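You operate a simulated robot arm through the tools that you are given. There is no shell and no other tool.

Carry out the task below with a simulated two-armed robot. There is one attempt and no reset: what you move stays moved.

## Task
Write the green stick in the copier and lay it in the tray.
Fine: switch on; hold the copier still to press its key and, when it shows done, to draw the stick; switch off. Where these are worked on the way, their far stop is far enough and under half their travel is too little: switch of the stick copier.

Only the result counts: the job must be done as asked and must still hold three seconds after the hand-in. Knocking over, shifting, dropping, spilling or breaking anything else fails it.

## Robot
Two 7-joint arms with two-finger parallel grippers on one trunk, on a base that drives. Base frame: it is fixed to the floor where the robot stands at the start and does not move with it; the origin is under the middle of the robot, x ahead of it, y to its left, z up. Units: m, rad, N and s.
The left shoulder is at the start at [0.05, 0.161, 1.098], the right one opposite. With the tool pointing down near the work surface each hand reaches from about 0.1 to 0.66 m from the robot's upright axis, wherever it stands, measured 20 degrees to its own side. Places, roughly: copy key [2.5, -1.6, 0.9]; green test stick, white test stick [2.5, -1.5, 1]; inside of the small metal tray [2.8, -1.6, 0.9]; stick copier [2.5, -1.5, 1]; switch of the stick copier [2.4, -1.6, 1]. Payload 3.43 kg a hand.
The TCP of each hand is the grasp point between the finger pads, 0.03 m short of the fingertips. In the tool frame z runs along the fingers and y along their closing line. Largest opening 0.094 m; finger width 0.028, thickness 0.01; the body of the gripper, 0.05 by 0.096 m, starts 0.055 m behind the TCP.
Orientation is that of the tool frame in the base frame, as [roll, pitch, yaw] about the fixed x, y, z axes, in that order (R = Rz(yaw) Ry(pitch) Rx(roll)). With the fingers straight down and closing along the base's y, the tool's x points along the base's -x, its y along +y and its z along -z.

## Interface
- The arms move only by the tool nudge_tool. It takes "left_deltas", "right_deltas" or both (then of equal length, played together; a hand with none holds still); each is one flat list of numbers, 7 for each row, row after row: the shift along the base's x, y, z in units of 25 mm (1.0 is 25 mm), then the turn, a rotation vector about the base's x, y, z in units of 4 degrees (1.0 is 4 degrees), then the opening, from 0 (shut) to 1 (fully open). In form: [tx, ty, tz, ax, ay, az, claw, tx, ty, tz, ax, ay, az, claw, ...]. A call has 1 to 20 rows; each row shifts and turns the commanded pose from where the row before left it. A call with a number of a shift or a turn outside -1 to 1 is refused whole. Each row takes 0.2 s and may step no farther than 0.05 m and 0.15 rad from the row before; otherwise, or with a gripper value out of range, the whole call is refused. Where a pose cannot be reached the arm comes as near as it can. A force on the tool above 40 N (or 10 N above the force at the start of the call, whichever is more), or a blocked arm, ends the call early, and 0.2 s more pass. Each finger travels about 0.045 m/s and halts on what it meets, pressing with about 38 N; the grip force reading is that of the motor and also rises with nothing between the fingers. The clock runs only during rows and for 0.2 s after the last one: add rows that do not move to give the fingers time. The reply holds the time, the measured pose of the TCP, the force on the tool along the base axes, the opening and the grip force, in the units named above and with some noise, with the torque about the TCP (base axes, N m) and any sound that the robot's microphone picked up, and new pictures: "pictures" is both (left out), scene, wrist or none (wrist: the cameras of the hands that moved).
- Cameras (640 x 400 px; columns grow to the right, rows downward): "scene" is now at [0.1325, -0.0129, 1.2563]; the picture's right is [-0.14, -0.99, 0.00], its down [-0.22, 0.03, -0.97] and it looks along [0.97, -0.13, -0.22] (base axes); focal length 227 px, centre (320, 200). "left" rides on the left gripper at [0.076, -0.014, -0.103] in its tool frame; the picture's right is [0.18, 0.98, 0.00], its down [-0.75, 0.14, -0.64] and it looks along [-0.63, 0.12, 0.77] (tool axes); focal length 243 px, centre (320, 200). "right" rides on the right gripper at [0.076, 0.014, -0.103] in its tool frame; the picture's right is [-0.18, 0.98, 0.00], its down [-0.75, -0.14, -0.64] and it looks along [-0.63, -0.12, 0.77] (tool axes); focal length 243 px, centre (320, 200).
- lift_body(by): slides the trunk up (or, below 0, down) by that many m; the arms and the scene camera ride with it, the base frame stays. It gives what a move gives, with no picture.
- steer(legs): drives the robot by 1 to 6 legs, each [ahead, left, turn to the left] in m, m and rad, along the robot's own axes; the way and the turn of a leg run together, so that a leg with both is an arc; at most 1.5 m and 3.142 rad a leg. The arms and the cameras ride along, it lands a little off, and it stops where it bumps. It gives what a move gives, and a new picture of the scene camera.
- pan_tilt(pan, tilt): turns the head with the scene camera to pan (to the left, within 1.396 rad either way) and tilt (down, from -0.506 to 1.204), counted from straight ahead of the robot. It gives what a move gives, and a new picture of the scene camera.
- probe_pixels(camera, pixels): there is no depth. For up to 12 entries [column, row, z] of the newest picture of that camera ("zoom" is the newest enlarged one), the place [x, y] in the base frame at which the ray of that pixel passes the height z, good to about 0.002 m. It takes no simulated time.
- close_up(camera, box): a new picture of the part [left, top, right, bottom] of that camera's present view, enlarged. It takes no simulated time.
- finish_job(): hands the job in; it is judged then, once.

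Unless the task says otherwise, let go and move clear before handing in.

The tools are called after ">>>" as name(argument=value, ...) on one line, values as JSON. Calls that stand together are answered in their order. nudge_tool: Moves the arms, as the interface text tells. Its arguments: {"type":"object","properties":{"left_deltas":{"type":"array","items":{"type":"number"}},"right_deltas":{"type":"array","items":{"type":"number"}},"pictures":{"type":"string","enum":["both","scene","wrist","none"]}},"required":[]} The other tools are called the same way: lift_body (by) slides the trunk up or down; steer (legs) drives the base; pan_tilt (pan, tilt) turns the head that bears the scene camera; probe_pixels (camera, pixels) gives the place at which the rays of pixels pass given heights; close_up (camera, box) takes an enlarged picture of a part of a camera's view; finish_job () hands the job in.

At the start:

```text
t: 0.0
left_eef_pos: [0.386, 0.1374, 1.2387]
left_ee_rot: [-3.141, 0.001, -3.141]
left_contact_force: [-0.2, -0.6, -0.3]
left_moment: [0.04, 0.01, 0.04]
left_finger_gap: 0.0941
left_grasp_force: 0.0
right_eef_pos: [0.3632, -0.1882, 1.1467]
right_ee_rot: [3.141, 0.001, 3.14]
right_contact_force: [0.5, -0.2, 0.2]
right_moment: [-0.01, -0.01, -0.02]
right_finger_gap: 0.0939
right_grasp_force: 0.1
trunk travel left (down, up): [-0.125, 0.142]
robot x, y, heading: [0.0012, -0.0005, 0.0]
head pan, tilt: [-0.136, 0.223]
```

scene: 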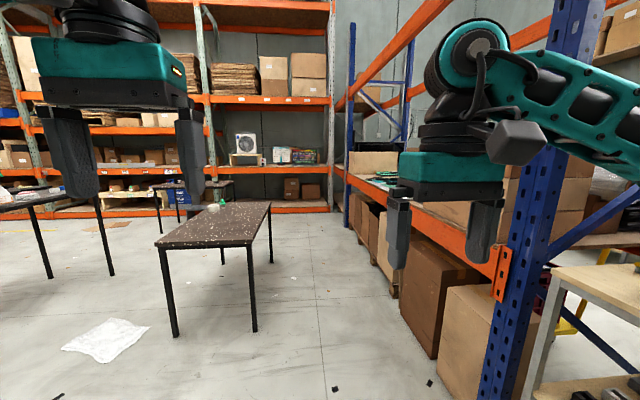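
right: 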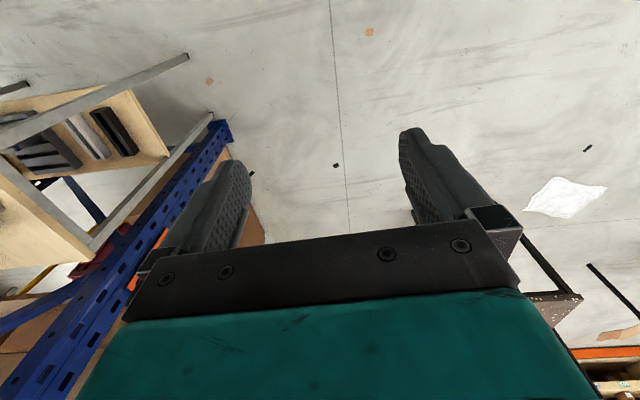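
left: 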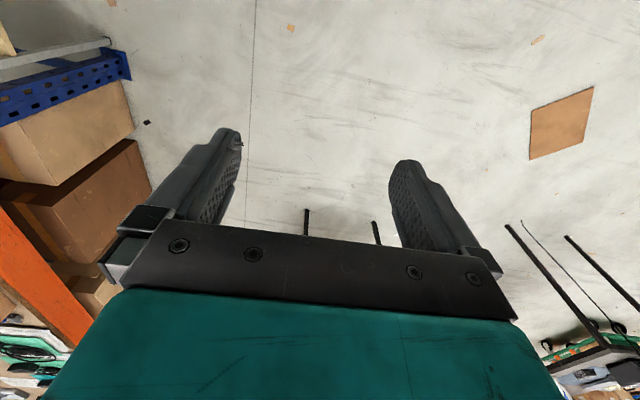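

The scene picture shows a blue/orange rack on the right (about column 400–560), with small objects on its shelf near pixel (385,180), which matches the copier's rough place. I'll turn the head toward it and enlarge.

>>> pan_tilt(pan=-0.54, tilt=0.2)

```text
t: 0.9
left_eef_pos: [0.3858, 0.1372, 1.2381]
left_ee_rot: [-3.141, 0.003, 3.141]
left_contact_force: [-0.3, 0.0, -0.7]
left_moment: [-0.05, -0.02, -0.02]
left_finger_gap: 0.0938
left_grasp_force: 0.0
right_eef_pos: [0.3636, -0.188, 1.1484]
right_ee_rot: [-3.14, -0.001, -3.141]
right_contact_force: [-0.2, -0.4, 0.9]
right_moment: [0.01, -0.02, -0.01]
right_finger_gap: 0.0942
right_grasp_force: 0.0
trunk travel left (down, up): [-0.125, 0.142]
robot x, y, heading: [0.0014, 0.0016, -0.007]
head pan, tilt: [-0.539, 0.201]
```

scene: 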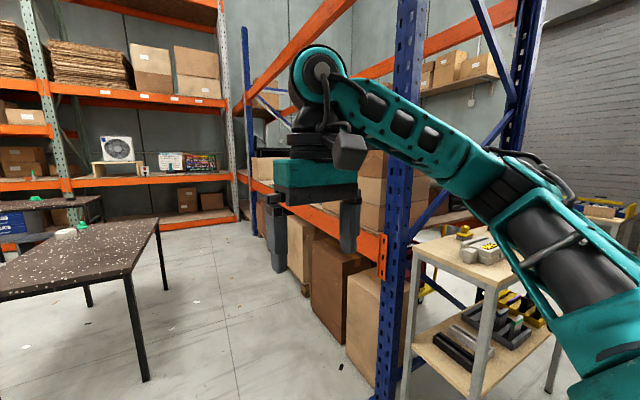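

The right arm hides the copier's place, around pixel (320,200). The rack's front post stands at column ~400 and the orange beam ends near (385,255). I'll probe the beam and post to locate the rack front.

>>> probe_pixels(camera="scene", pixels=[[383, 245, 0.85], [383, 245, 0.8], [383, 270, 0.8], [383, 270, 0.7], [250, 185, 0.85], [250, 185, 0.8], [385, 398, 0.0], [345, 370, 0.0], [160, 290, 0.0], [148, 380, 0.0], [240, 250, 0.0]])

>>> close_up(camera="scene", box=[220, 100, 420, 280])

```text
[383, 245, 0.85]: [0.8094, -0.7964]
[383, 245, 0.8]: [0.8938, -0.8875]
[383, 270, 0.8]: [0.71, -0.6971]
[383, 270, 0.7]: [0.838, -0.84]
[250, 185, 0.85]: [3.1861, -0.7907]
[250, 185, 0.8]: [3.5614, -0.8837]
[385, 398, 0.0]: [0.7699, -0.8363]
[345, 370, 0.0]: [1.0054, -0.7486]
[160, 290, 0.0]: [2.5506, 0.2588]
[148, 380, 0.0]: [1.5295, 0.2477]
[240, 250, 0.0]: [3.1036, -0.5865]
```

```text
2.22 times, centred on (320, 190) of scene
```

zoom: 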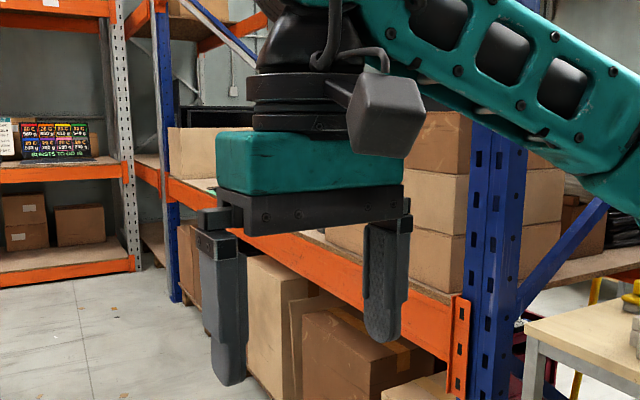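

The rack's front edge lies near y≈-0.85 and its near post at x≈0.85, and the copier's key (y≈-1.6) seems to face away from this side. I'll look farther to the right to see what is around the rack.

>>> pan_tilt(pan=-1.2, tilt=0.25)

>>> pan_tilt(pan=0.3, tilt=0.3)

```text
t: 1.9
left_eef_pos: [0.3847, 0.1385, 1.2381]
left_ee_rot: [3.141, 0.003, 3.14]
left_contact_force: [0.4, -0.1, -0.3]
left_moment: [0.0, 0.0, 0.01]
left_finger_gap: 0.0942
left_grasp_force: 0.0
right_eef_pos: [0.3635, -0.1874, 1.1482]
right_ee_rot: [-3.141, -0.002, 3.141]
right_contact_force: [0.7, -0.1, 0.4]
right_moment: [0.01, 0.02, 0.0]
right_finger_gap: 0.0939
right_grasp_force: 0.1
trunk travel left (down, up): [-0.125, 0.142]
robot x, y, heading: [-0.0022, 0.003, -0.005]
head pan, tilt: [-1.201, 0.25]
```

scene: 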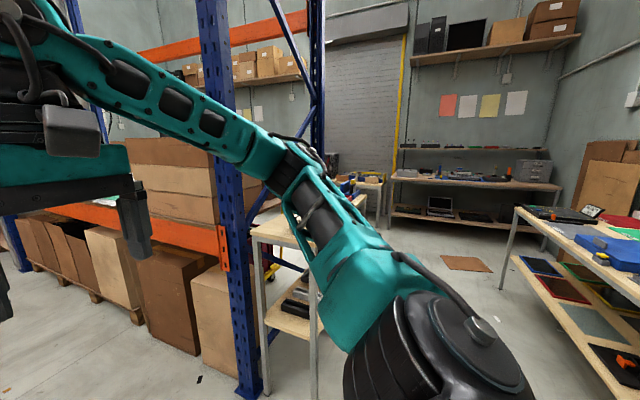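

```text
t: 3.5
left_eef_pos: [0.3858, 0.1384, 1.2389]
left_ee_rot: [3.141, 0.002, 3.141]
left_contact_force: [0.1, -0.3, 0.1]
left_moment: [-0.04, 0.02, -0.02]
left_finger_gap: 0.0939
left_grasp_force: 0.0
right_eef_pos: [0.3646, -0.1873, 1.1482]
right_ee_rot: [3.14, -0.001, -3.141]
right_contact_force: [0.1, -0.8, -0.6]
right_moment: [0.02, -0.04, 0.01]
right_finger_gap: 0.0941
right_grasp_force: 0.1
trunk travel left (down, up): [-0.125, 0.142]
robot x, y, heading: [0.0007, -0.0032, 0.003]
head pan, tilt: [0.3, 0.3]
```

scene: 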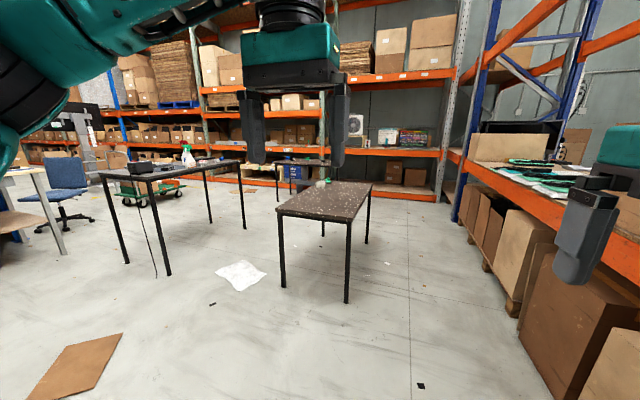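

The shelf on the right carries flat green items near (540,165); the copier is still hidden. The aisle between the dark table (y≈0.25) and the rack (y≈-0.8) is free, so I'll drive ahead a bit and look to the right.

>>> steer(legs=[[1.3, -0.15, 0.0]])

>>> pan_tilt(pan=-0.85, tilt=0.3)

```text
t: 10.2
left_eef_pos: [1.7036, 0.0208, 1.2391]
left_ee_rot: [3.139, 0.002, -3.108]
left_contact_force: [-0.5, 0.5, 0.1]
left_moment: [0.01, -0.03, -0.03]
left_finger_gap: 0.0941
left_grasp_force: 0.1
right_eef_pos: [1.6927, -0.3067, 1.1479]
right_ee_rot: [3.141, -0.001, -3.111]
right_contact_force: [-0.7, 0.4, 0.0]
right_moment: [0.02, -0.02, 0.01]
right_finger_gap: 0.0939
right_grasp_force: 0.1
trunk travel left (down, up): [-0.125, 0.142]
robot x, y, heading: [1.3275, -0.1308, 0.03]
head pan, tilt: [0.3, 0.3]
```

scene: 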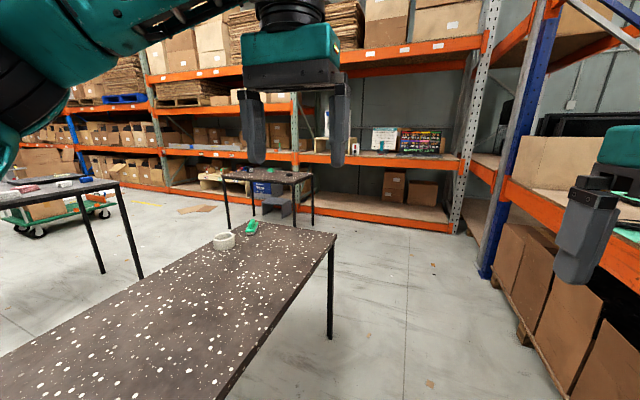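

```text
t: 11.5
left_eef_pos: [1.7044, 0.0217, 1.2389]
left_ee_rot: [3.141, 0.001, -3.108]
left_contact_force: [-0.1, 0.2, -0.3]
left_moment: [-0.01, 0.02, 0.01]
left_finger_gap: 0.094
left_grasp_force: 0.0
right_eef_pos: [1.6922, -0.3062, 1.1482]
right_ee_rot: [-3.142, 0.002, -3.11]
right_contact_force: [-0.1, 0.2, 0.2]
right_moment: [0.0, 0.03, 0.01]
right_finger_gap: 0.094
right_grasp_force: 0.1
trunk travel left (down, up): [-0.125, 0.142]
robot x, y, heading: [1.3215, -0.1304, 0.034]
head pan, tilt: [-0.85, 0.3]
```

scene: 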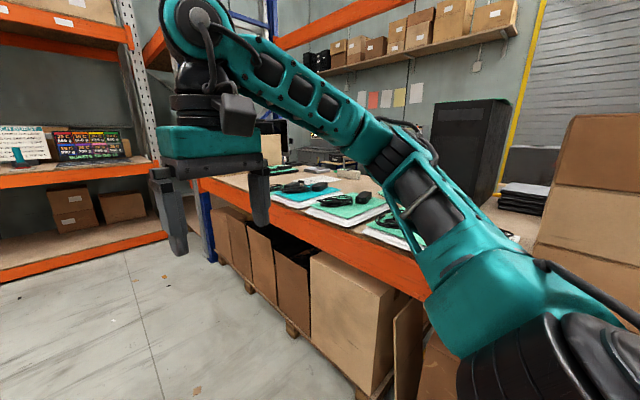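

The expected copier place projects to about (342,165), where I see small items just behind the green sheets. I'll enlarge that region.

>>> close_up(camera="scene", box=[250, 120, 410, 220])

```text
4.00 times, centred on (330, 170) of scene
```

zoom: 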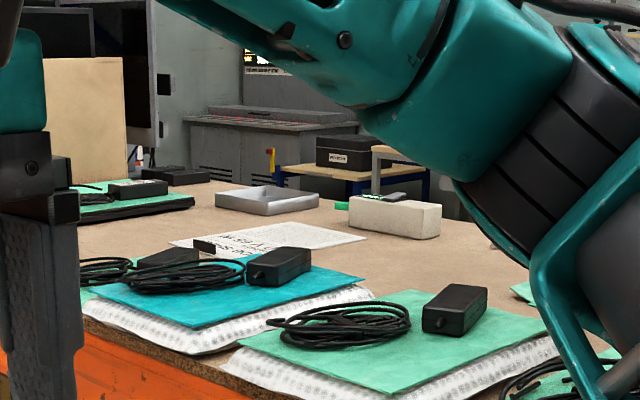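

The enlarged view shows the small metal tray at zoom (265,200) and the white copier at zoom (395,215) on the rack shelf, near its back. I'll probe these and the shelf's edges.

>>> probe_pixels(camera="zoom", pixels=[[265, 212, 0.86], [265, 212, 0.9], [438, 237, 0.86], [438, 237, 0.9], [350, 225, 0.88], [185, 358, 0.86], [185, 358, 0.82], [475, 205, 0.86], [475, 205, 0.9], [200, 180, 0.88], [310, 190, 0.88], [135, 175, 0.88]])

```text
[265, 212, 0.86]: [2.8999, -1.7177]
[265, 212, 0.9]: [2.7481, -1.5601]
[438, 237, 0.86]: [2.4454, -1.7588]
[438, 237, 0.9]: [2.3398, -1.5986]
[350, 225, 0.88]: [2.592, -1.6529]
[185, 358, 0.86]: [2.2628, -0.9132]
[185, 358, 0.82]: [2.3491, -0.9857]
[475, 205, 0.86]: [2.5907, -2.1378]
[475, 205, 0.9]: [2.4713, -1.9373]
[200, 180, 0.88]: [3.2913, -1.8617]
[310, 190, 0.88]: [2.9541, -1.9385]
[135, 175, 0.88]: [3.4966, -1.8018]
```

The shelf is at about z≈0.89, its front edge at y≈-0.87 and its back edge near y≈-1.9, so the copier at y≈-1.55 is only reachable from behind the rack. I'll drive back and turn right to survey the way round the rack's near end.

>>> steer(legs=[[-1.45, 0.15, 0.0], [0.0, 0.0, -1.6]])

>>> pan_tilt(pan=0.0, tilt=0.4)

```text
t: 22.6
left_eef_pos: [0.0107, -0.4111, 1.2384]
left_ee_rot: [-3.141, 0.002, 1.572]
left_contact_force: [0.1, 0.0, -0.8]
left_moment: [0.02, 0.01, -0.01]
left_finger_gap: 0.0942
left_grasp_force: 0.0
right_eef_pos: [-0.3148, -0.3898, 1.1493]
right_ee_rot: [-3.141, -0.001, 1.572]
right_contact_force: [0.2, -0.4, -0.3]
right_moment: [0.05, 0.0, 0.01]
right_finger_gap: 0.0939
right_grasp_force: 0.0
trunk travel left (down, up): [-0.125, 0.142]
robot x, y, heading: [-0.1267, -0.0278, -1.569]
head pan, tilt: [-0.85, 0.3]
```

scene: 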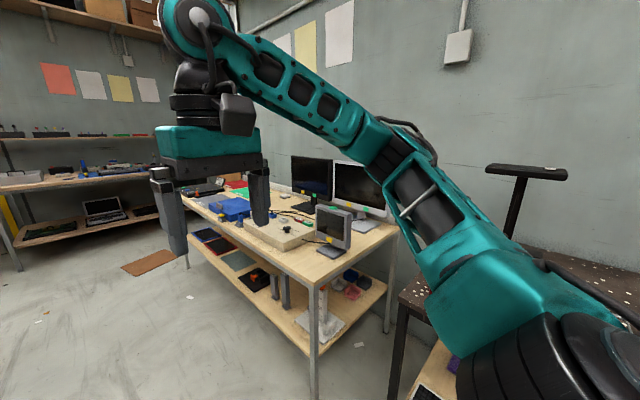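

```text
t: 23.8
left_eef_pos: [0.0106, -0.4101, 1.2392]
left_ee_rot: [-3.142, 0.002, 1.572]
left_contact_force: [-0.4, 0.2, -0.6]
left_moment: [-0.02, 0.0, 0.02]
left_finger_gap: 0.094
left_grasp_force: 0.0
right_eef_pos: [-0.3147, -0.39, 1.1474]
right_ee_rot: [-3.141, 0.0, 1.572]
right_contact_force: [-0.4, -0.3, 0.2]
right_moment: [0.01, 0.0, 0.0]
right_finger_gap: 0.094
right_grasp_force: 0.1
trunk travel left (down, up): [-0.125, 0.142]
robot x, y, heading: [-0.1265, -0.0301, -1.569]
head pan, tilt: [0.0, 0.4]
```

scene: 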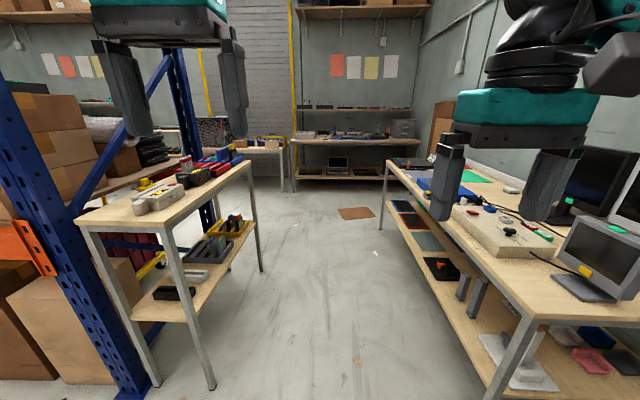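

A clear aisle runs straight ahead between the small tool table (legs at (212,388) and (260,270)) and the right workbench (legs at (485,398), (380,228)). I'll probe these to plan the drive.

>>> probe_pixels(camera="scene", pixels=[[212, 388, 0.0], [260, 271, 0.0], [500, 385, 0.25], [380, 229, 0.0], [340, 213, 0.0], [375, 218, 0.0], [282, 191, 0.0], [210, 248, 0.0], [250, 165, 0.8], [180, 215, 0.8], [160, 265, 0.2], [390, 160, 0.8]])

>>> close_up(camera="scene", box=[120, 90, 440, 290])

```text
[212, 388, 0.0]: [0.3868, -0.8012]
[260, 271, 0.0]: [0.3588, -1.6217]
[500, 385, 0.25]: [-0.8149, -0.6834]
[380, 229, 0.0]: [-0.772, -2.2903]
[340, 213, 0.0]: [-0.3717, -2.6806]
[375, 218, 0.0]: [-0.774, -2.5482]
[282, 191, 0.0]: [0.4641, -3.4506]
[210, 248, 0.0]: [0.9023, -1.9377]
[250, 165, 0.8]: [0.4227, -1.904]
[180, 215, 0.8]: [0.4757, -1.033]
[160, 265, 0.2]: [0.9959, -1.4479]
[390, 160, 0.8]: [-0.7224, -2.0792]
```

```text
2.00 times, centred on (280, 190) of scene
```

zoom: 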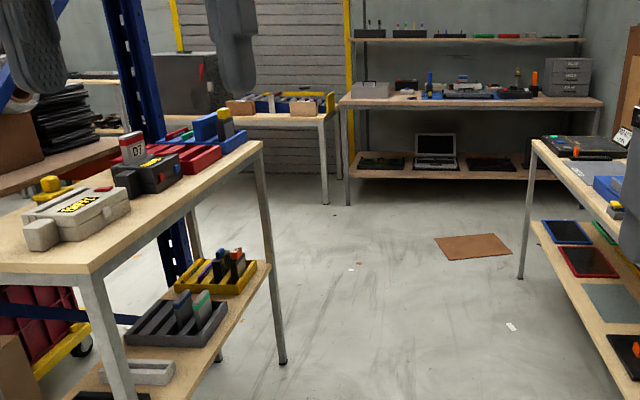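

The aisle spans x≈-0.77 to 0.36 and I am at x≈-0.13, so I'll drive straight down it, slightly to the right, in two legs.

>>> steer(legs=[[1.2, -0.06, 0.0]])

```text
t: 29.9
left_eef_pos: [-0.0648, -1.6063, 1.2386]
left_ee_rot: [3.141, 0.003, 1.554]
left_contact_force: [-0.6, -0.3, -0.3]
left_moment: [0.01, 0.02, -0.01]
left_finger_gap: 0.0939
left_grasp_force: 0.1
right_eef_pos: [-0.3881, -1.58, 1.1476]
right_ee_rot: [-3.14, 0.0, 1.554]
right_contact_force: [-0.2, 0.0, 0.2]
right_moment: [0.01, 0.0, -0.02]
right_finger_gap: 0.0939
right_grasp_force: 0.1
trunk travel left (down, up): [-0.125, 0.142]
robot x, y, heading: [-0.1977, -1.2205, -1.589]
head pan, tilt: [0.0, 0.4]
```

scene: 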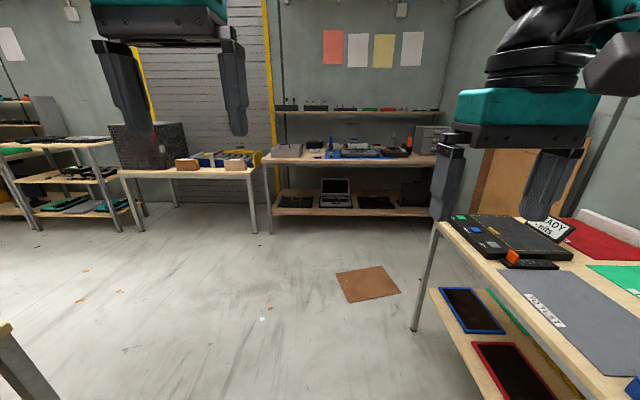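

The way opens out; a cardboard sheet lies on the floor around (367,284), which I'd rather not drive over. I'll look left along the back of the rack.

>>> probe_pixels(camera="scene", pixels=[[335, 272, 0.0], [350, 302, 0.0], [401, 293, 0.0], [382, 267, 0.0], [40, 230, 0.0], [142, 232, 0.0], [255, 233, 0.0], [270, 233, 0.0], [50, 398, 0.0], [412, 330, 0.0]])

>>> pan_tilt(pan=0.9, tilt=0.4)

```text
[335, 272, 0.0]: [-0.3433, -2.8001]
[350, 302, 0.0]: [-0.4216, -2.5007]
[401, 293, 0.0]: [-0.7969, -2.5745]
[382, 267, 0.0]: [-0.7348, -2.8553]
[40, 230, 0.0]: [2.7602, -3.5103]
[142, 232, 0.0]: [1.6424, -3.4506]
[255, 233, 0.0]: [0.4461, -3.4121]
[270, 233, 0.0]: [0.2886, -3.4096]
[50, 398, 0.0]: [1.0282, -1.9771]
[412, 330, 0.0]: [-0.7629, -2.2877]
```

```text
t: 31.1
left_eef_pos: [-0.0643, -1.6069, 1.2379]
left_ee_rot: [-3.141, 0.002, 1.554]
left_contact_force: [-0.4, 0.0, 0.7]
left_moment: [0.0, 0.01, -0.03]
left_finger_gap: 0.094
left_grasp_force: 0.0
right_eef_pos: [-0.3909, -1.5795, 1.1477]
right_ee_rot: [-3.14, -0.001, 1.553]
right_contact_force: [-1.0, 0.8, 0.5]
right_moment: [-0.01, -0.06, 0.01]
right_finger_gap: 0.0941
right_grasp_force: 0.0
trunk travel left (down, up): [-0.125, 0.142]
robot x, y, heading: [-0.1971, -1.2145, -1.586]
head pan, tilt: [0.901, 0.4]
```

scene: 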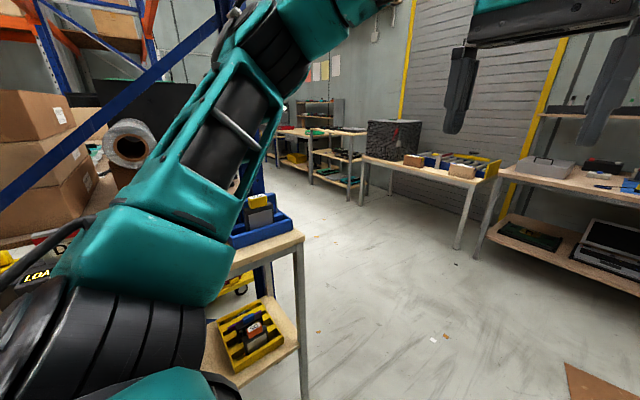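

Behind the rack there's a clear corridor from y≈-1.95 to the tables at y≈-3.4. I'll drive ahead, then diagonally left to avoid the cardboard (x -0.8…-0.34, y -2.85…-2.5), then turn left to face along the corridor.

>>> steer(legs=[[0.7, 0.0, 0.0], [0.65, 0.65, 0.0], [0.0, 0.0, 1.58]])

>>> pan_tilt(pan=0.35, tilt=0.35)

```text
t: 44.5
left_eef_pos: [0.8028, -2.4706, 1.2379]
left_ee_rot: [3.141, 0.002, 3.105]
left_contact_force: [0.4, 0.5, 0.6]
left_moment: [0.0, -0.02, -0.01]
left_finger_gap: 0.094
left_grasp_force: 0.1
right_eef_pos: [0.7689, -2.795, 1.147]
right_ee_rot: [3.141, 0.0, 3.103]
right_contact_force: [0.4, 0.1, -0.7]
right_moment: [0.0, -0.02, 0.0]
right_finger_gap: 0.0938
right_grasp_force: 0.0
trunk travel left (down, up): [-0.125, 0.142]
robot x, y, heading: [0.4144, -2.5945, -0.042]
head pan, tilt: [0.901, 0.4]
```

scene: 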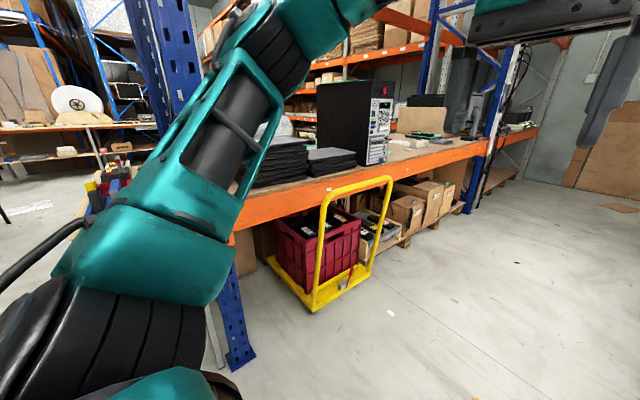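

```text
t: 45.5
left_eef_pos: [0.8023, -2.4706, 1.2386]
left_ee_rot: [-3.142, 0.002, 3.104]
left_contact_force: [0.3, 0.5, -0.3]
left_moment: [0.04, 0.01, 0.02]
left_finger_gap: 0.0939
left_grasp_force: 0.2
right_eef_pos: [0.7676, -2.7971, 1.1474]
right_ee_rot: [3.141, 0.001, 3.104]
right_contact_force: [-0.6, 0.7, 0.2]
right_moment: [-0.02, 0.03, 0.0]
right_finger_gap: 0.0941
right_grasp_force: 0.0
trunk travel left (down, up): [-0.125, 0.142]
robot x, y, heading: [0.4107, -2.5956, -0.038]
head pan, tilt: [0.351, 0.351]
```

scene: 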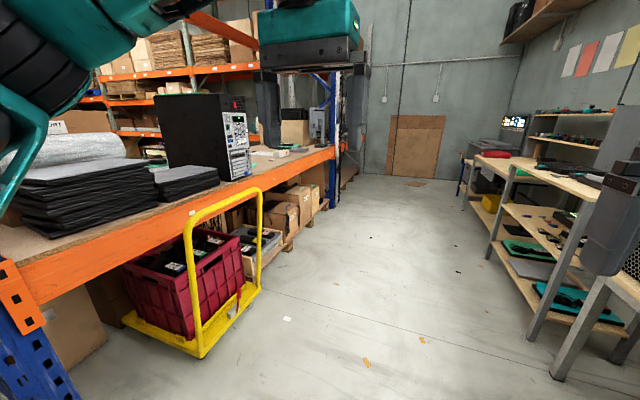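

The corridor ahead is open; a yellow cart sticks out at (200,355) and tables stand on the right (legs near (555,375), (490,255)). I'll probe these limits.

>>> probe_pixels(camera="scene", pixels=[[200, 357, 0.03], [262, 287, 0.03], [262, 190, 0.85], [187, 240, 0.85], [556, 376, 0.0], [533, 330, 0.0], [490, 257, 0.0], [250, 150, 0.9], [250, 175, 0.87], [335, 150, 0.87], [300, 228, 0.0], [40, 310, 0.87]])

>>> close_up(camera="scene", box=[220, 100, 380, 200])

```text
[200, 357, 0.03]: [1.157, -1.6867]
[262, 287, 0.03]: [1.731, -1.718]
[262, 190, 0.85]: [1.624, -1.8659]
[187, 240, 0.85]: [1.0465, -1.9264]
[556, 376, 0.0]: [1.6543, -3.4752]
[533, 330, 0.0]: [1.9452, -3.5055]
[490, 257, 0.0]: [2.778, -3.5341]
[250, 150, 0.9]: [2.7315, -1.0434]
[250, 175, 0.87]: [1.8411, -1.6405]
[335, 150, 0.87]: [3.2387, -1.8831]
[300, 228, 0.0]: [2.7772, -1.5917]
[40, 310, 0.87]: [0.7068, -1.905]
```

```text
4.00 times, centred on (300, 150) of scene
```

zoom: 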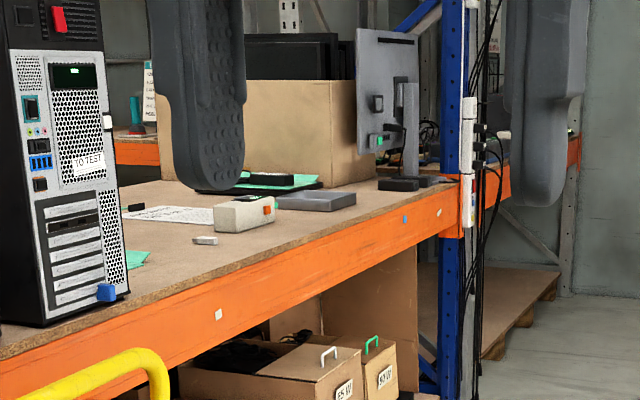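

The copier (zoom (244,215)) and tray (zoom (315,200)) are visible on the shelf, about 0.35 m in from the back edge at y≈-1.9. I'll drive along the corridor to x≈2.5 and turn left to face the shelf.

>>> steer(legs=[[1.0, 0.03, 0.038], [1.05, 0.0, 0.0], [0.0, 0.0, 1.57]])

>>> pan_tilt(pan=0.0, tilt=0.45)

```text
t: 59.6
left_eef_pos: [2.328, -2.1791, 1.2378]
left_ee_rot: [-3.141, 0.001, -1.552]
left_contact_force: [0.4, 0.4, 0.3]
left_moment: [0.02, 0.01, 0.01]
left_finger_gap: 0.0939
left_grasp_force: 0.1
right_eef_pos: [2.6557, -2.1975, 1.1475]
right_ee_rot: [3.142, 0.001, -1.554]
right_contact_force: [-0.5, 0.5, 0.6]
right_moment: [0.03, 0.02, 0.0]
right_finger_gap: 0.0941
right_grasp_force: 0.0
trunk travel left (down, up): [-0.125, 0.142]
robot x, y, heading: [2.4695, -2.5674, 1.592]
head pan, tilt: [0.351, 0.351]
```

scene: 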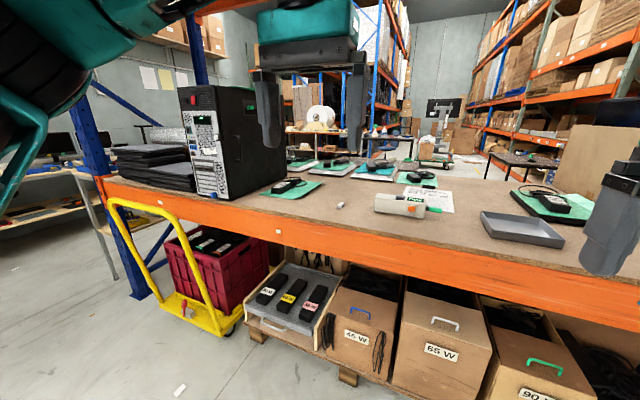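

```text
t: 60.4
left_eef_pos: [2.3281, -2.1818, 1.2377]
left_ee_rot: [-3.141, 0.001, -1.554]
left_contact_force: [0.4, 0.2, 0.8]
left_moment: [0.01, -0.04, 0.0]
left_finger_gap: 0.094
left_grasp_force: 0.0
right_eef_pos: [2.655, -2.1981, 1.1485]
right_ee_rot: [3.14, 0.0, -1.553]
right_contact_force: [-0.2, 0.3, 0.5]
right_moment: [-0.02, 0.03, 0.01]
right_finger_gap: 0.0941
right_grasp_force: 0.1
trunk travel left (down, up): [-0.125, 0.142]
robot x, y, heading: [2.4789, -2.5642, 1.59]
head pan, tilt: [0.0, 0.45]
```

scene: 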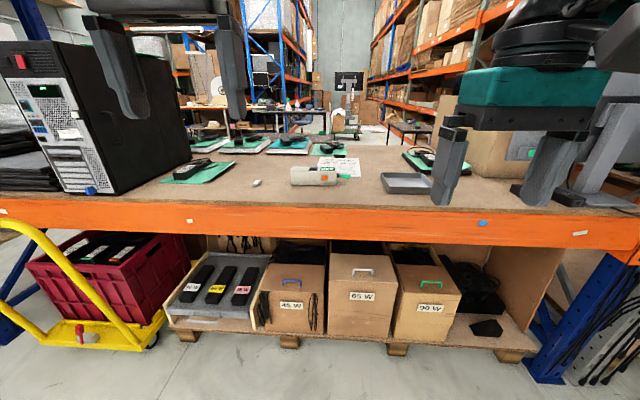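

Now the copier is at (315,176) with an orange button at (322,178), the green stick at its right, and the tray at (405,183). I'll enlarge it for details.

>>> close_up(camera="scene", box=[240, 140, 448, 210])

>>> probe_pixels(camera="scene", pixels=[[291, 186, 0.89], [338, 186, 0.89], [387, 193, 0.89], [430, 193, 0.89], [382, 172, 0.89], [330, 206, 0.88], [330, 206, 0.9], [257, 186, 0.89], [330, 236, 0.8]])

```text
3.08 times, centred on (344, 175) of scene
```

zoom: 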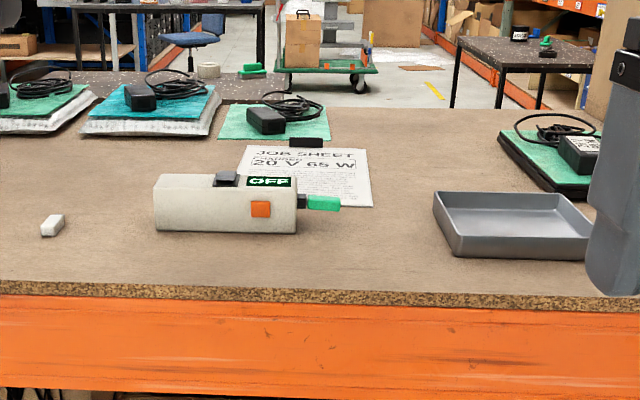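

```text
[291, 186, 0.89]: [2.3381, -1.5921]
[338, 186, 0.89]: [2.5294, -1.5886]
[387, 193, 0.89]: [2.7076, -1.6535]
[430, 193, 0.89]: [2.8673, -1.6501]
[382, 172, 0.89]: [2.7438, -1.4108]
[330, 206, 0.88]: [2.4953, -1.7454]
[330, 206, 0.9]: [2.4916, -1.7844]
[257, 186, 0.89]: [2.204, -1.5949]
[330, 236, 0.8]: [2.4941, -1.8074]
```

The zoom shows the copier body (x≈2.34–2.53, front face y≈-1.6) with a dark switch on top, an "OFF" display, an orange key on the front face and the green stick in its right end; the tray is to the right. The shelf back edge is at y≈-1.77, so I'll drive ahead about 0.43 m and look down.

>>> steer(legs=[[0.3, 0.0, -0.02]])

>>> pan_tilt(pan=0.0, tilt=0.7)

```text
t: 62.5
left_eef_pos: [2.3349, -1.8759, 1.2378]
left_ee_rot: [3.141, 0.002, -1.575]
left_contact_force: [0.0, -0.4, -0.8]
left_moment: [0.0, 0.0, 0.02]
left_finger_gap: 0.0941
left_grasp_force: 0.1
right_eef_pos: [2.6606, -1.8968, 1.1487]
right_ee_rot: [3.14, -0.002, -1.574]
right_contact_force: [-1.5, -0.4, 0.5]
right_moment: [0.0, -0.02, 0.02]
right_finger_gap: 0.0939
right_grasp_force: 0.0
trunk travel left (down, up): [-0.125, 0.142]
robot x, y, heading: [2.47, -2.2601, 1.565]
head pan, tilt: [0.0, 0.45]
```

scene: 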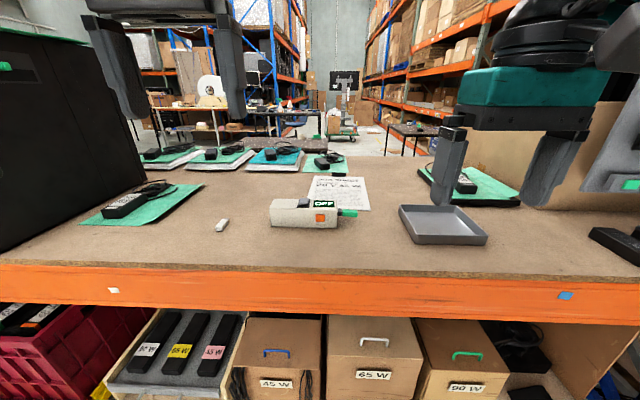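

```text
t: 63.2
left_eef_pos: [2.3337, -1.8768, 1.2382]
left_ee_rot: [-3.141, 0.001, -1.576]
left_contact_force: [-0.4, -0.1, 0.9]
left_moment: [-0.01, 0.02, 0.01]
left_finger_gap: 0.094
left_grasp_force: 0.0
right_eef_pos: [2.6611, -1.8995, 1.1487]
right_ee_rot: [3.14, 0.0, -1.574]
right_contact_force: [0.0, -0.1, -0.2]
right_moment: [0.03, 0.0, 0.0]
right_finger_gap: 0.0942
right_grasp_force: 0.1
trunk travel left (down, up): [-0.125, 0.142]
robot x, y, heading: [2.4722, -2.2596, 1.565]
head pan, tilt: [0.0, 0.7]
```

scene: 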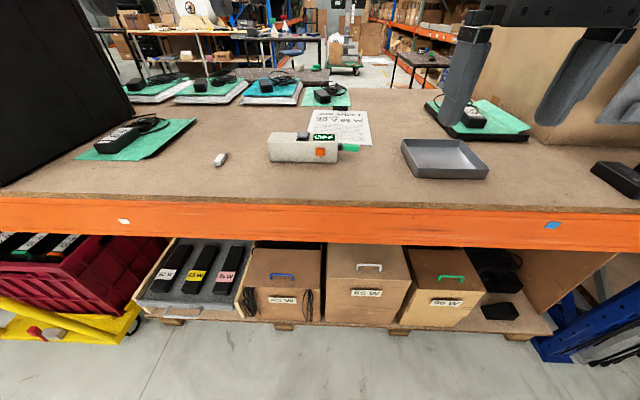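

I'm now at y≈-2.26. I'll enlarge the copier and probe the shelf edge and copier corners to fix positions and heights.

>>> close_up(camera="scene", box=[200, 100, 500, 200])

>>> probe_pixels(camera="scene", pixels=[[320, 204, 0.9], [320, 204, 0.89], [268, 161, 0.9], [337, 163, 0.9], [406, 178, 0.9], [487, 179, 0.9], [402, 140, 0.9], [465, 140, 0.9], [320, 330, 0.05], [130, 118, 0.9], [5, 186, 0.9]])

```text
2.13 times, centred on (350, 150) of scene
```

zoom: 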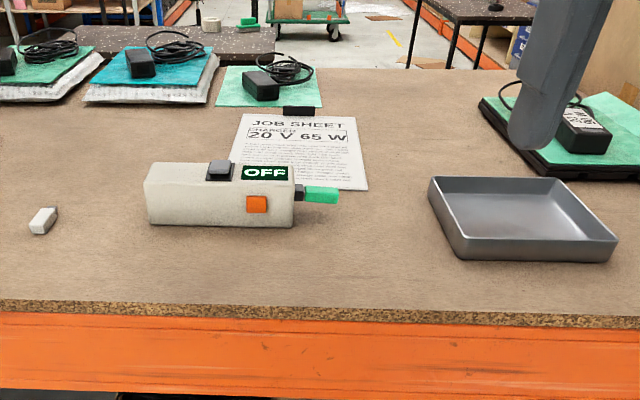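

```text
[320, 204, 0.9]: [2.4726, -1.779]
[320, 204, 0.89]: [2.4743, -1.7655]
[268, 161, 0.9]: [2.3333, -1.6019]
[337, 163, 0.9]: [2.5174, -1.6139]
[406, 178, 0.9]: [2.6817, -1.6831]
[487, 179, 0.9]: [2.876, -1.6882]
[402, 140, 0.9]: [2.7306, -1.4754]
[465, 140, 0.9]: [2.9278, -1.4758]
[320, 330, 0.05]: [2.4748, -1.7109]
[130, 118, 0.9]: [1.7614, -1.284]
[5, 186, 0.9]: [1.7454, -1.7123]
```

The copier's front bottom corners are at about (2.333,-1.602) and (2.517,-1.614), tray about x 2.69–2.9, y -1.69…-1.47. I'll move in another 0.13 m and look more steeply down.

>>> steer(legs=[[0.13, 0.0, 0.0]])

>>> pan_tilt(pan=-0.1, tilt=0.8)

>>> close_up(camera="scene", box=[230, 90, 390, 190])

```text
t: 64.5
left_eef_pos: [2.3345, -1.7452, 1.2393]
left_ee_rot: [3.142, 0.0, -1.573]
left_contact_force: [0.5, -0.7, 0.0]
left_moment: [-0.03, 0.0, -0.01]
left_finger_gap: 0.094
left_grasp_force: 0.1
right_eef_pos: [2.6602, -1.7689, 1.1485]
right_ee_rot: [-3.14, -0.001, -1.575]
right_contact_force: [0.6, 0.3, 0.4]
right_moment: [0.0, 0.0, 0.0]
right_finger_gap: 0.0944
right_grasp_force: 0.0
trunk travel left (down, up): [-0.125, 0.142]
robot x, y, heading: [2.473, -2.1354, 1.568]
head pan, tilt: [0.0, 0.7]
```

scene: 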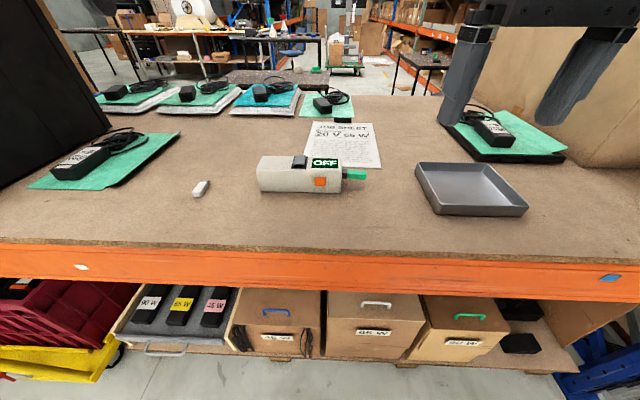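

```text
t: 65.2
left_eef_pos: [2.3345, -1.747, 1.2386]
left_ee_rot: [3.141, 0.002, -1.57]
left_contact_force: [-0.6, 0.3, 0.5]
left_moment: [0.02, -0.02, 0.0]
left_finger_gap: 0.0939
left_grasp_force: 0.2
right_eef_pos: [2.6611, -1.7696, 1.1476]
right_ee_rot: [3.141, 0.003, -1.574]
right_contact_force: [0.1, -0.1, -0.2]
right_moment: [0.01, -0.01, 0.01]
right_finger_gap: 0.0939
right_grasp_force: 0.1
trunk travel left (down, up): [-0.125, 0.142]
robot x, y, heading: [2.4694, -2.1329, 1.567]
head pan, tilt: [-0.099, 0.799]
```

scene: 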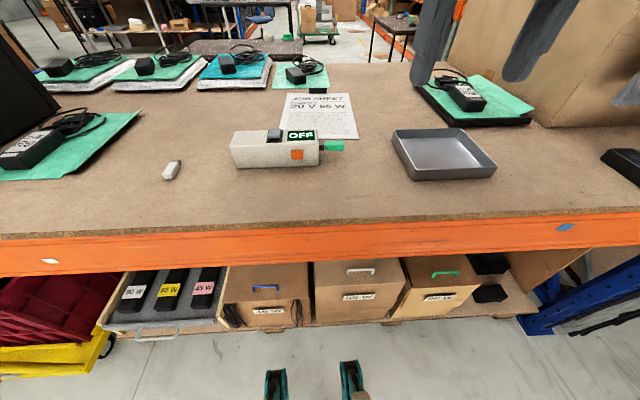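

```text
4.00 times, centred on (310, 140) of scene
```

zoom: 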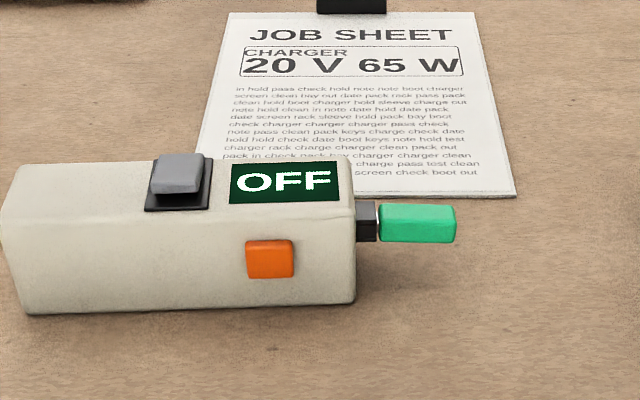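

I can now see the copier clearly: grey switch block on a dark plate at zoom (180,180), OFF display, orange key at zoom (270,258), stick neck and green handle at zoom (365–455,222). I'll look with the wrist cameras as well.

>>> close_up(camera="right", box=[0, 0, 640, 400])

>>> close_up(camera="left", box=[0, 0, 640, 400])

```text
1.00 times, centred on (320, 200) of right (not enlarged: the box is as wide or as high as the picture)
```

zoom: 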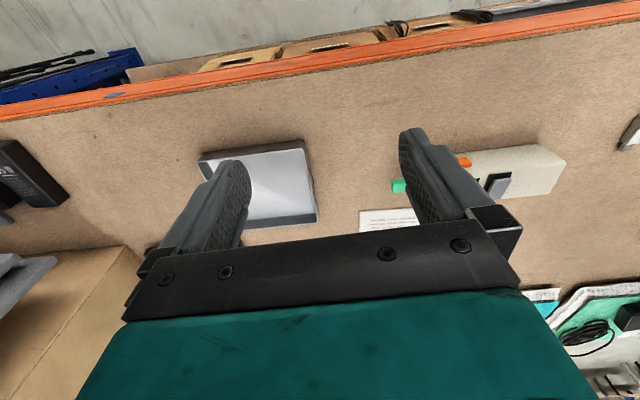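

```text
1.00 times, centred on (320, 200) of left (not enlarged: the box is as wide or as high as the picture)
```

zoom: 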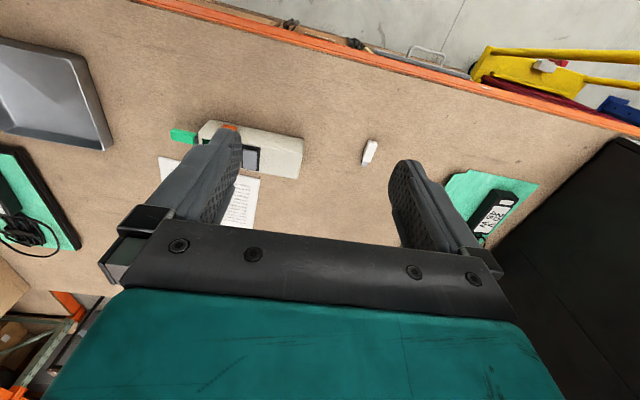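

Both wrist views show the copier; the switch is at right-camera (498,185). I'll zoom in on it.

>>> close_up(camera="right", box=[440, 130, 580, 218])

>>> close_up(camera="left", box=[160, 100, 400, 220])

```text
4.55 times, centred on (510, 174) of right
```

zoom: 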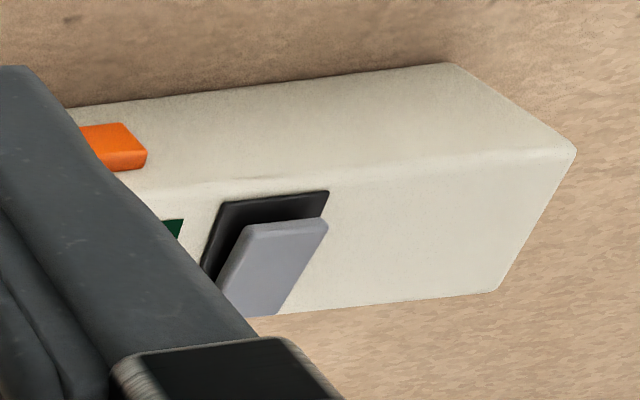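

```text
2.67 times, centred on (280, 160) of left
```

zoom: 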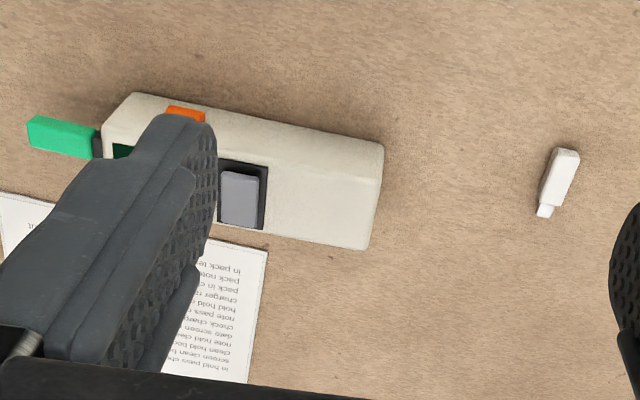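

The white test stick lies apart on the shelf; the switch looks like a grey slider/rocker sitting toward the far (+y) side of its dark plate. I'll probe the copier's corner pixels at several heights to work out its height, depth and orientation.

>>> probe_pixels(camera="scene", pixels=[[318.7, 166, 0.9], [318.7, 143, 0.95], [318.7, 143, 0.96], [318.7, 143, 0.97], [317.5, 130, 0.95], [317.5, 130, 0.96], [237, 168, 0.9], [231, 147, 0.95], [231, 147, 0.96], [240, 131, 0.96], [297, 154, 0.94], [344, 146, 0.93]])

>>> close_up(camera="scene", box=[220, 110, 348, 190])

```text
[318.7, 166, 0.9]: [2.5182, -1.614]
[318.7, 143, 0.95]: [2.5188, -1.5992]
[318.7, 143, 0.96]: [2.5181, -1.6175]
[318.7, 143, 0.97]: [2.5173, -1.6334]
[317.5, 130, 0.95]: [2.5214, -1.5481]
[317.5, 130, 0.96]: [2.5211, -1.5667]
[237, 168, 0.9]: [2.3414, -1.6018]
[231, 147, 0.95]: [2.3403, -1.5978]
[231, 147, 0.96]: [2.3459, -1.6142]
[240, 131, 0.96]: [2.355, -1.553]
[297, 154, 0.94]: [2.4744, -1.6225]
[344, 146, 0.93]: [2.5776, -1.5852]
```

```text
5.00 times, centred on (284, 150) of scene
```

zoom: 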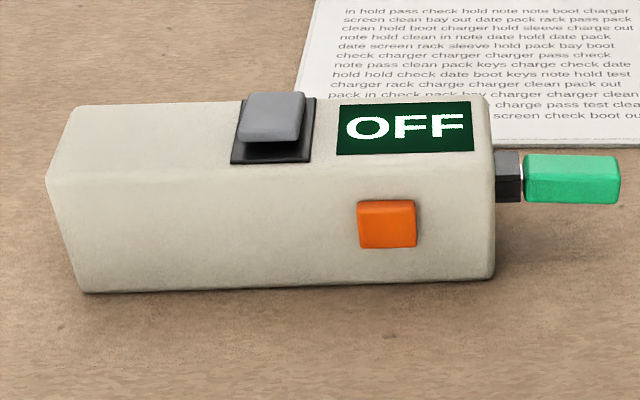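

The copier is about 0.06 m high (top z≈0.96), 0.18 m long, ~0.06 deep. The switch looks like a rocker paddle, but I need a flatter view to judge its tilt, so I'll lower the trunk (hands stay well above the shelf) and look more horizontally.

>>> lift_body(by=-0.1)

>>> pan_tilt(pan=-0.05, tilt=0.5)

>>> close_up(camera="scene", box=[230, 130, 390, 230])

```text
t: 66.5
left_eef_pos: [2.3346, -1.7471, 1.138]
left_ee_rot: [3.141, 0.001, -1.573]
left_contact_force: [0.5, -0.5, 1.1]
left_moment: [-0.02, 0.03, -0.01]
left_finger_gap: 0.0942
left_grasp_force: 0.1
right_eef_pos: [2.6621, -1.7699, 1.0471]
right_ee_rot: [-3.141, 0.002, -1.574]
right_contact_force: [-0.2, 0.5, 0.1]
right_moment: [0.0, 0.01, 0.01]
right_finger_gap: 0.0937
right_grasp_force: 0.1
trunk travel left (down, up): [-0.025, 0.242]
robot x, y, heading: [2.472, -2.1331, 1.569]
head pan, tilt: [-0.099, 0.799]
```

```text
t: 67.3
left_eef_pos: [2.3356, -1.7465, 1.1389]
left_ee_rot: [-3.141, 0.002, -1.571]
left_contact_force: [0.4, 0.3, 0.8]
left_moment: [0.02, -0.01, 0.04]
left_finger_gap: 0.094
left_grasp_force: 0.2
right_eef_pos: [2.6594, -1.7679, 1.0491]
right_ee_rot: [3.139, 0.001, -1.575]
right_contact_force: [-0.4, -0.4, 0.1]
right_moment: [0.0, -0.03, 0.01]
right_finger_gap: 0.094
right_grasp_force: 0.1
trunk travel left (down, up): [-0.025, 0.242]
robot x, y, heading: [2.4713, -2.1302, 1.567]
head pan, tilt: [-0.051, 0.499]
```

scene: 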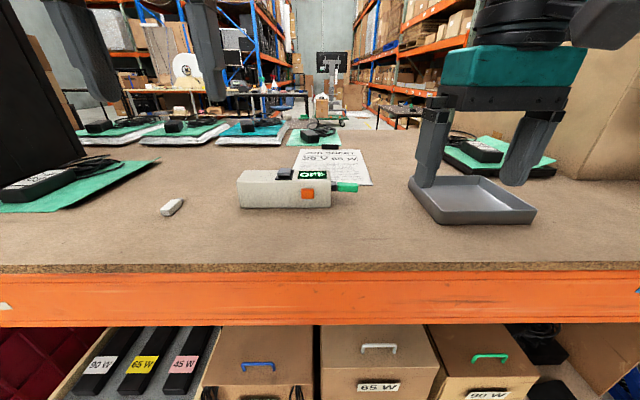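

```text
4.00 times, centred on (310, 180) of scene
```

zoom: 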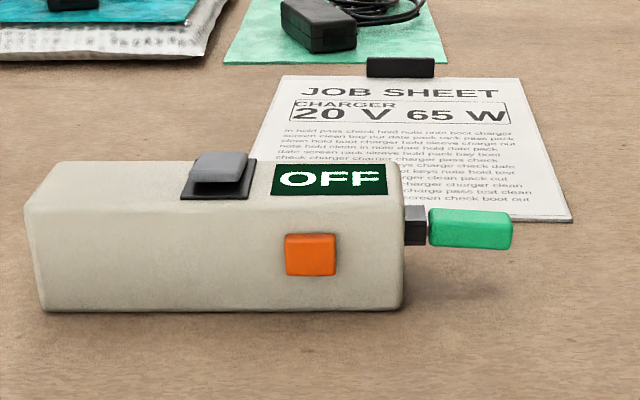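

The flatter view shows the paddle with its side visible; I'll zoom in more.

>>> close_up(camera="scene", box=[266, 158, 314, 188])

>>> close_up(camera="right", box=[400, 80, 640, 230])

>>> close_up(camera="left", box=[0, 0, 640, 400])

```text
13.33 times, centred on (290, 173) of scene
```

zoom: 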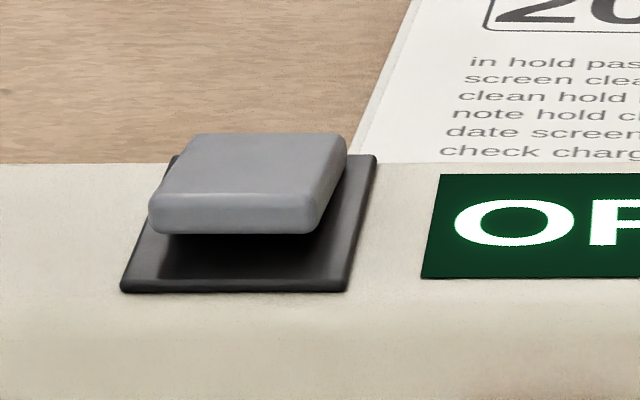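

```text
2.67 times, centred on (520, 155) of right
```

zoom: 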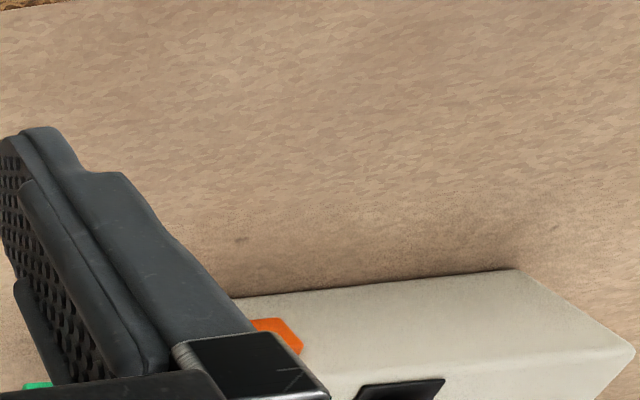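

```text
1.00 times, centred on (320, 200) of left (not enlarged: the box is as wide or as high as the picture)
```

zoom: 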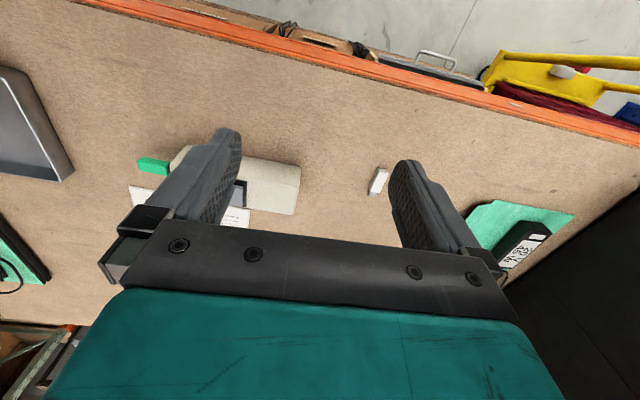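

Now it's clear: a rocker paddle whose near (-y) end stands up over a shadowed gap and whose far end is down, so switching on means pressing the near end down. I'll probe the plate and paddle corners to locate it.

>>> probe_pixels(camera="scene", pixels=[[275.1, 179.7, 0.962], [291.9, 179.9, 0.962], [294.1, 169.6, 0.962], [279.1, 169.6, 0.962], [277.5, 173.0, 0.972], [277.5, 173.0, 0.977], [319.8, 173.2, 0.972], [289.8, 173.2, 0.977], [280.5, 168, 0.968], [291.9, 168, 0.968], [305, 188, 0.93], [305, 194, 0.93]])

>>> probe_pixels(camera="scene", pixels=[[240, 207.5, 0.9], [331, 208, 0.9], [330.5, 182, 0.96], [237, 183, 0.96], [335, 189, 0.93], [337, 188, 0.94], [358, 189, 0.93], [358, 184, 0.94], [410, 223, 0.9], [533, 223, 0.9], [409, 181, 0.93], [500, 181, 0.93]])

```text
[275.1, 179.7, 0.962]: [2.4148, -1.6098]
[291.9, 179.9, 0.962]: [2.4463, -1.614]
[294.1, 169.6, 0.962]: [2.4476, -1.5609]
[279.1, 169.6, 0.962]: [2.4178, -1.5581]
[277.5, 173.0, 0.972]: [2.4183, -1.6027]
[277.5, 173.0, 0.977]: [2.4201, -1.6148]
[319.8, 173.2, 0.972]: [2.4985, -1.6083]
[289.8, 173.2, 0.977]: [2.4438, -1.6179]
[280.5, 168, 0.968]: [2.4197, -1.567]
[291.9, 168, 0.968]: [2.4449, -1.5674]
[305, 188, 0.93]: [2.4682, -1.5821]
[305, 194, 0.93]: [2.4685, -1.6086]
```

```text
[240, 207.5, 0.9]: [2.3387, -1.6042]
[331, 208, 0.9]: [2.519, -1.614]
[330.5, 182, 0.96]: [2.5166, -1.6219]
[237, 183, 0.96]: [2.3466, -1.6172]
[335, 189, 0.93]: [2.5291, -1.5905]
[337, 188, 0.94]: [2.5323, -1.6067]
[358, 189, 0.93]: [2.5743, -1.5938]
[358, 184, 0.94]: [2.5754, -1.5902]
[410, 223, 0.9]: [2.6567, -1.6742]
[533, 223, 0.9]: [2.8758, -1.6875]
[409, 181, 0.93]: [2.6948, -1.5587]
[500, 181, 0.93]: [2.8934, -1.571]
```

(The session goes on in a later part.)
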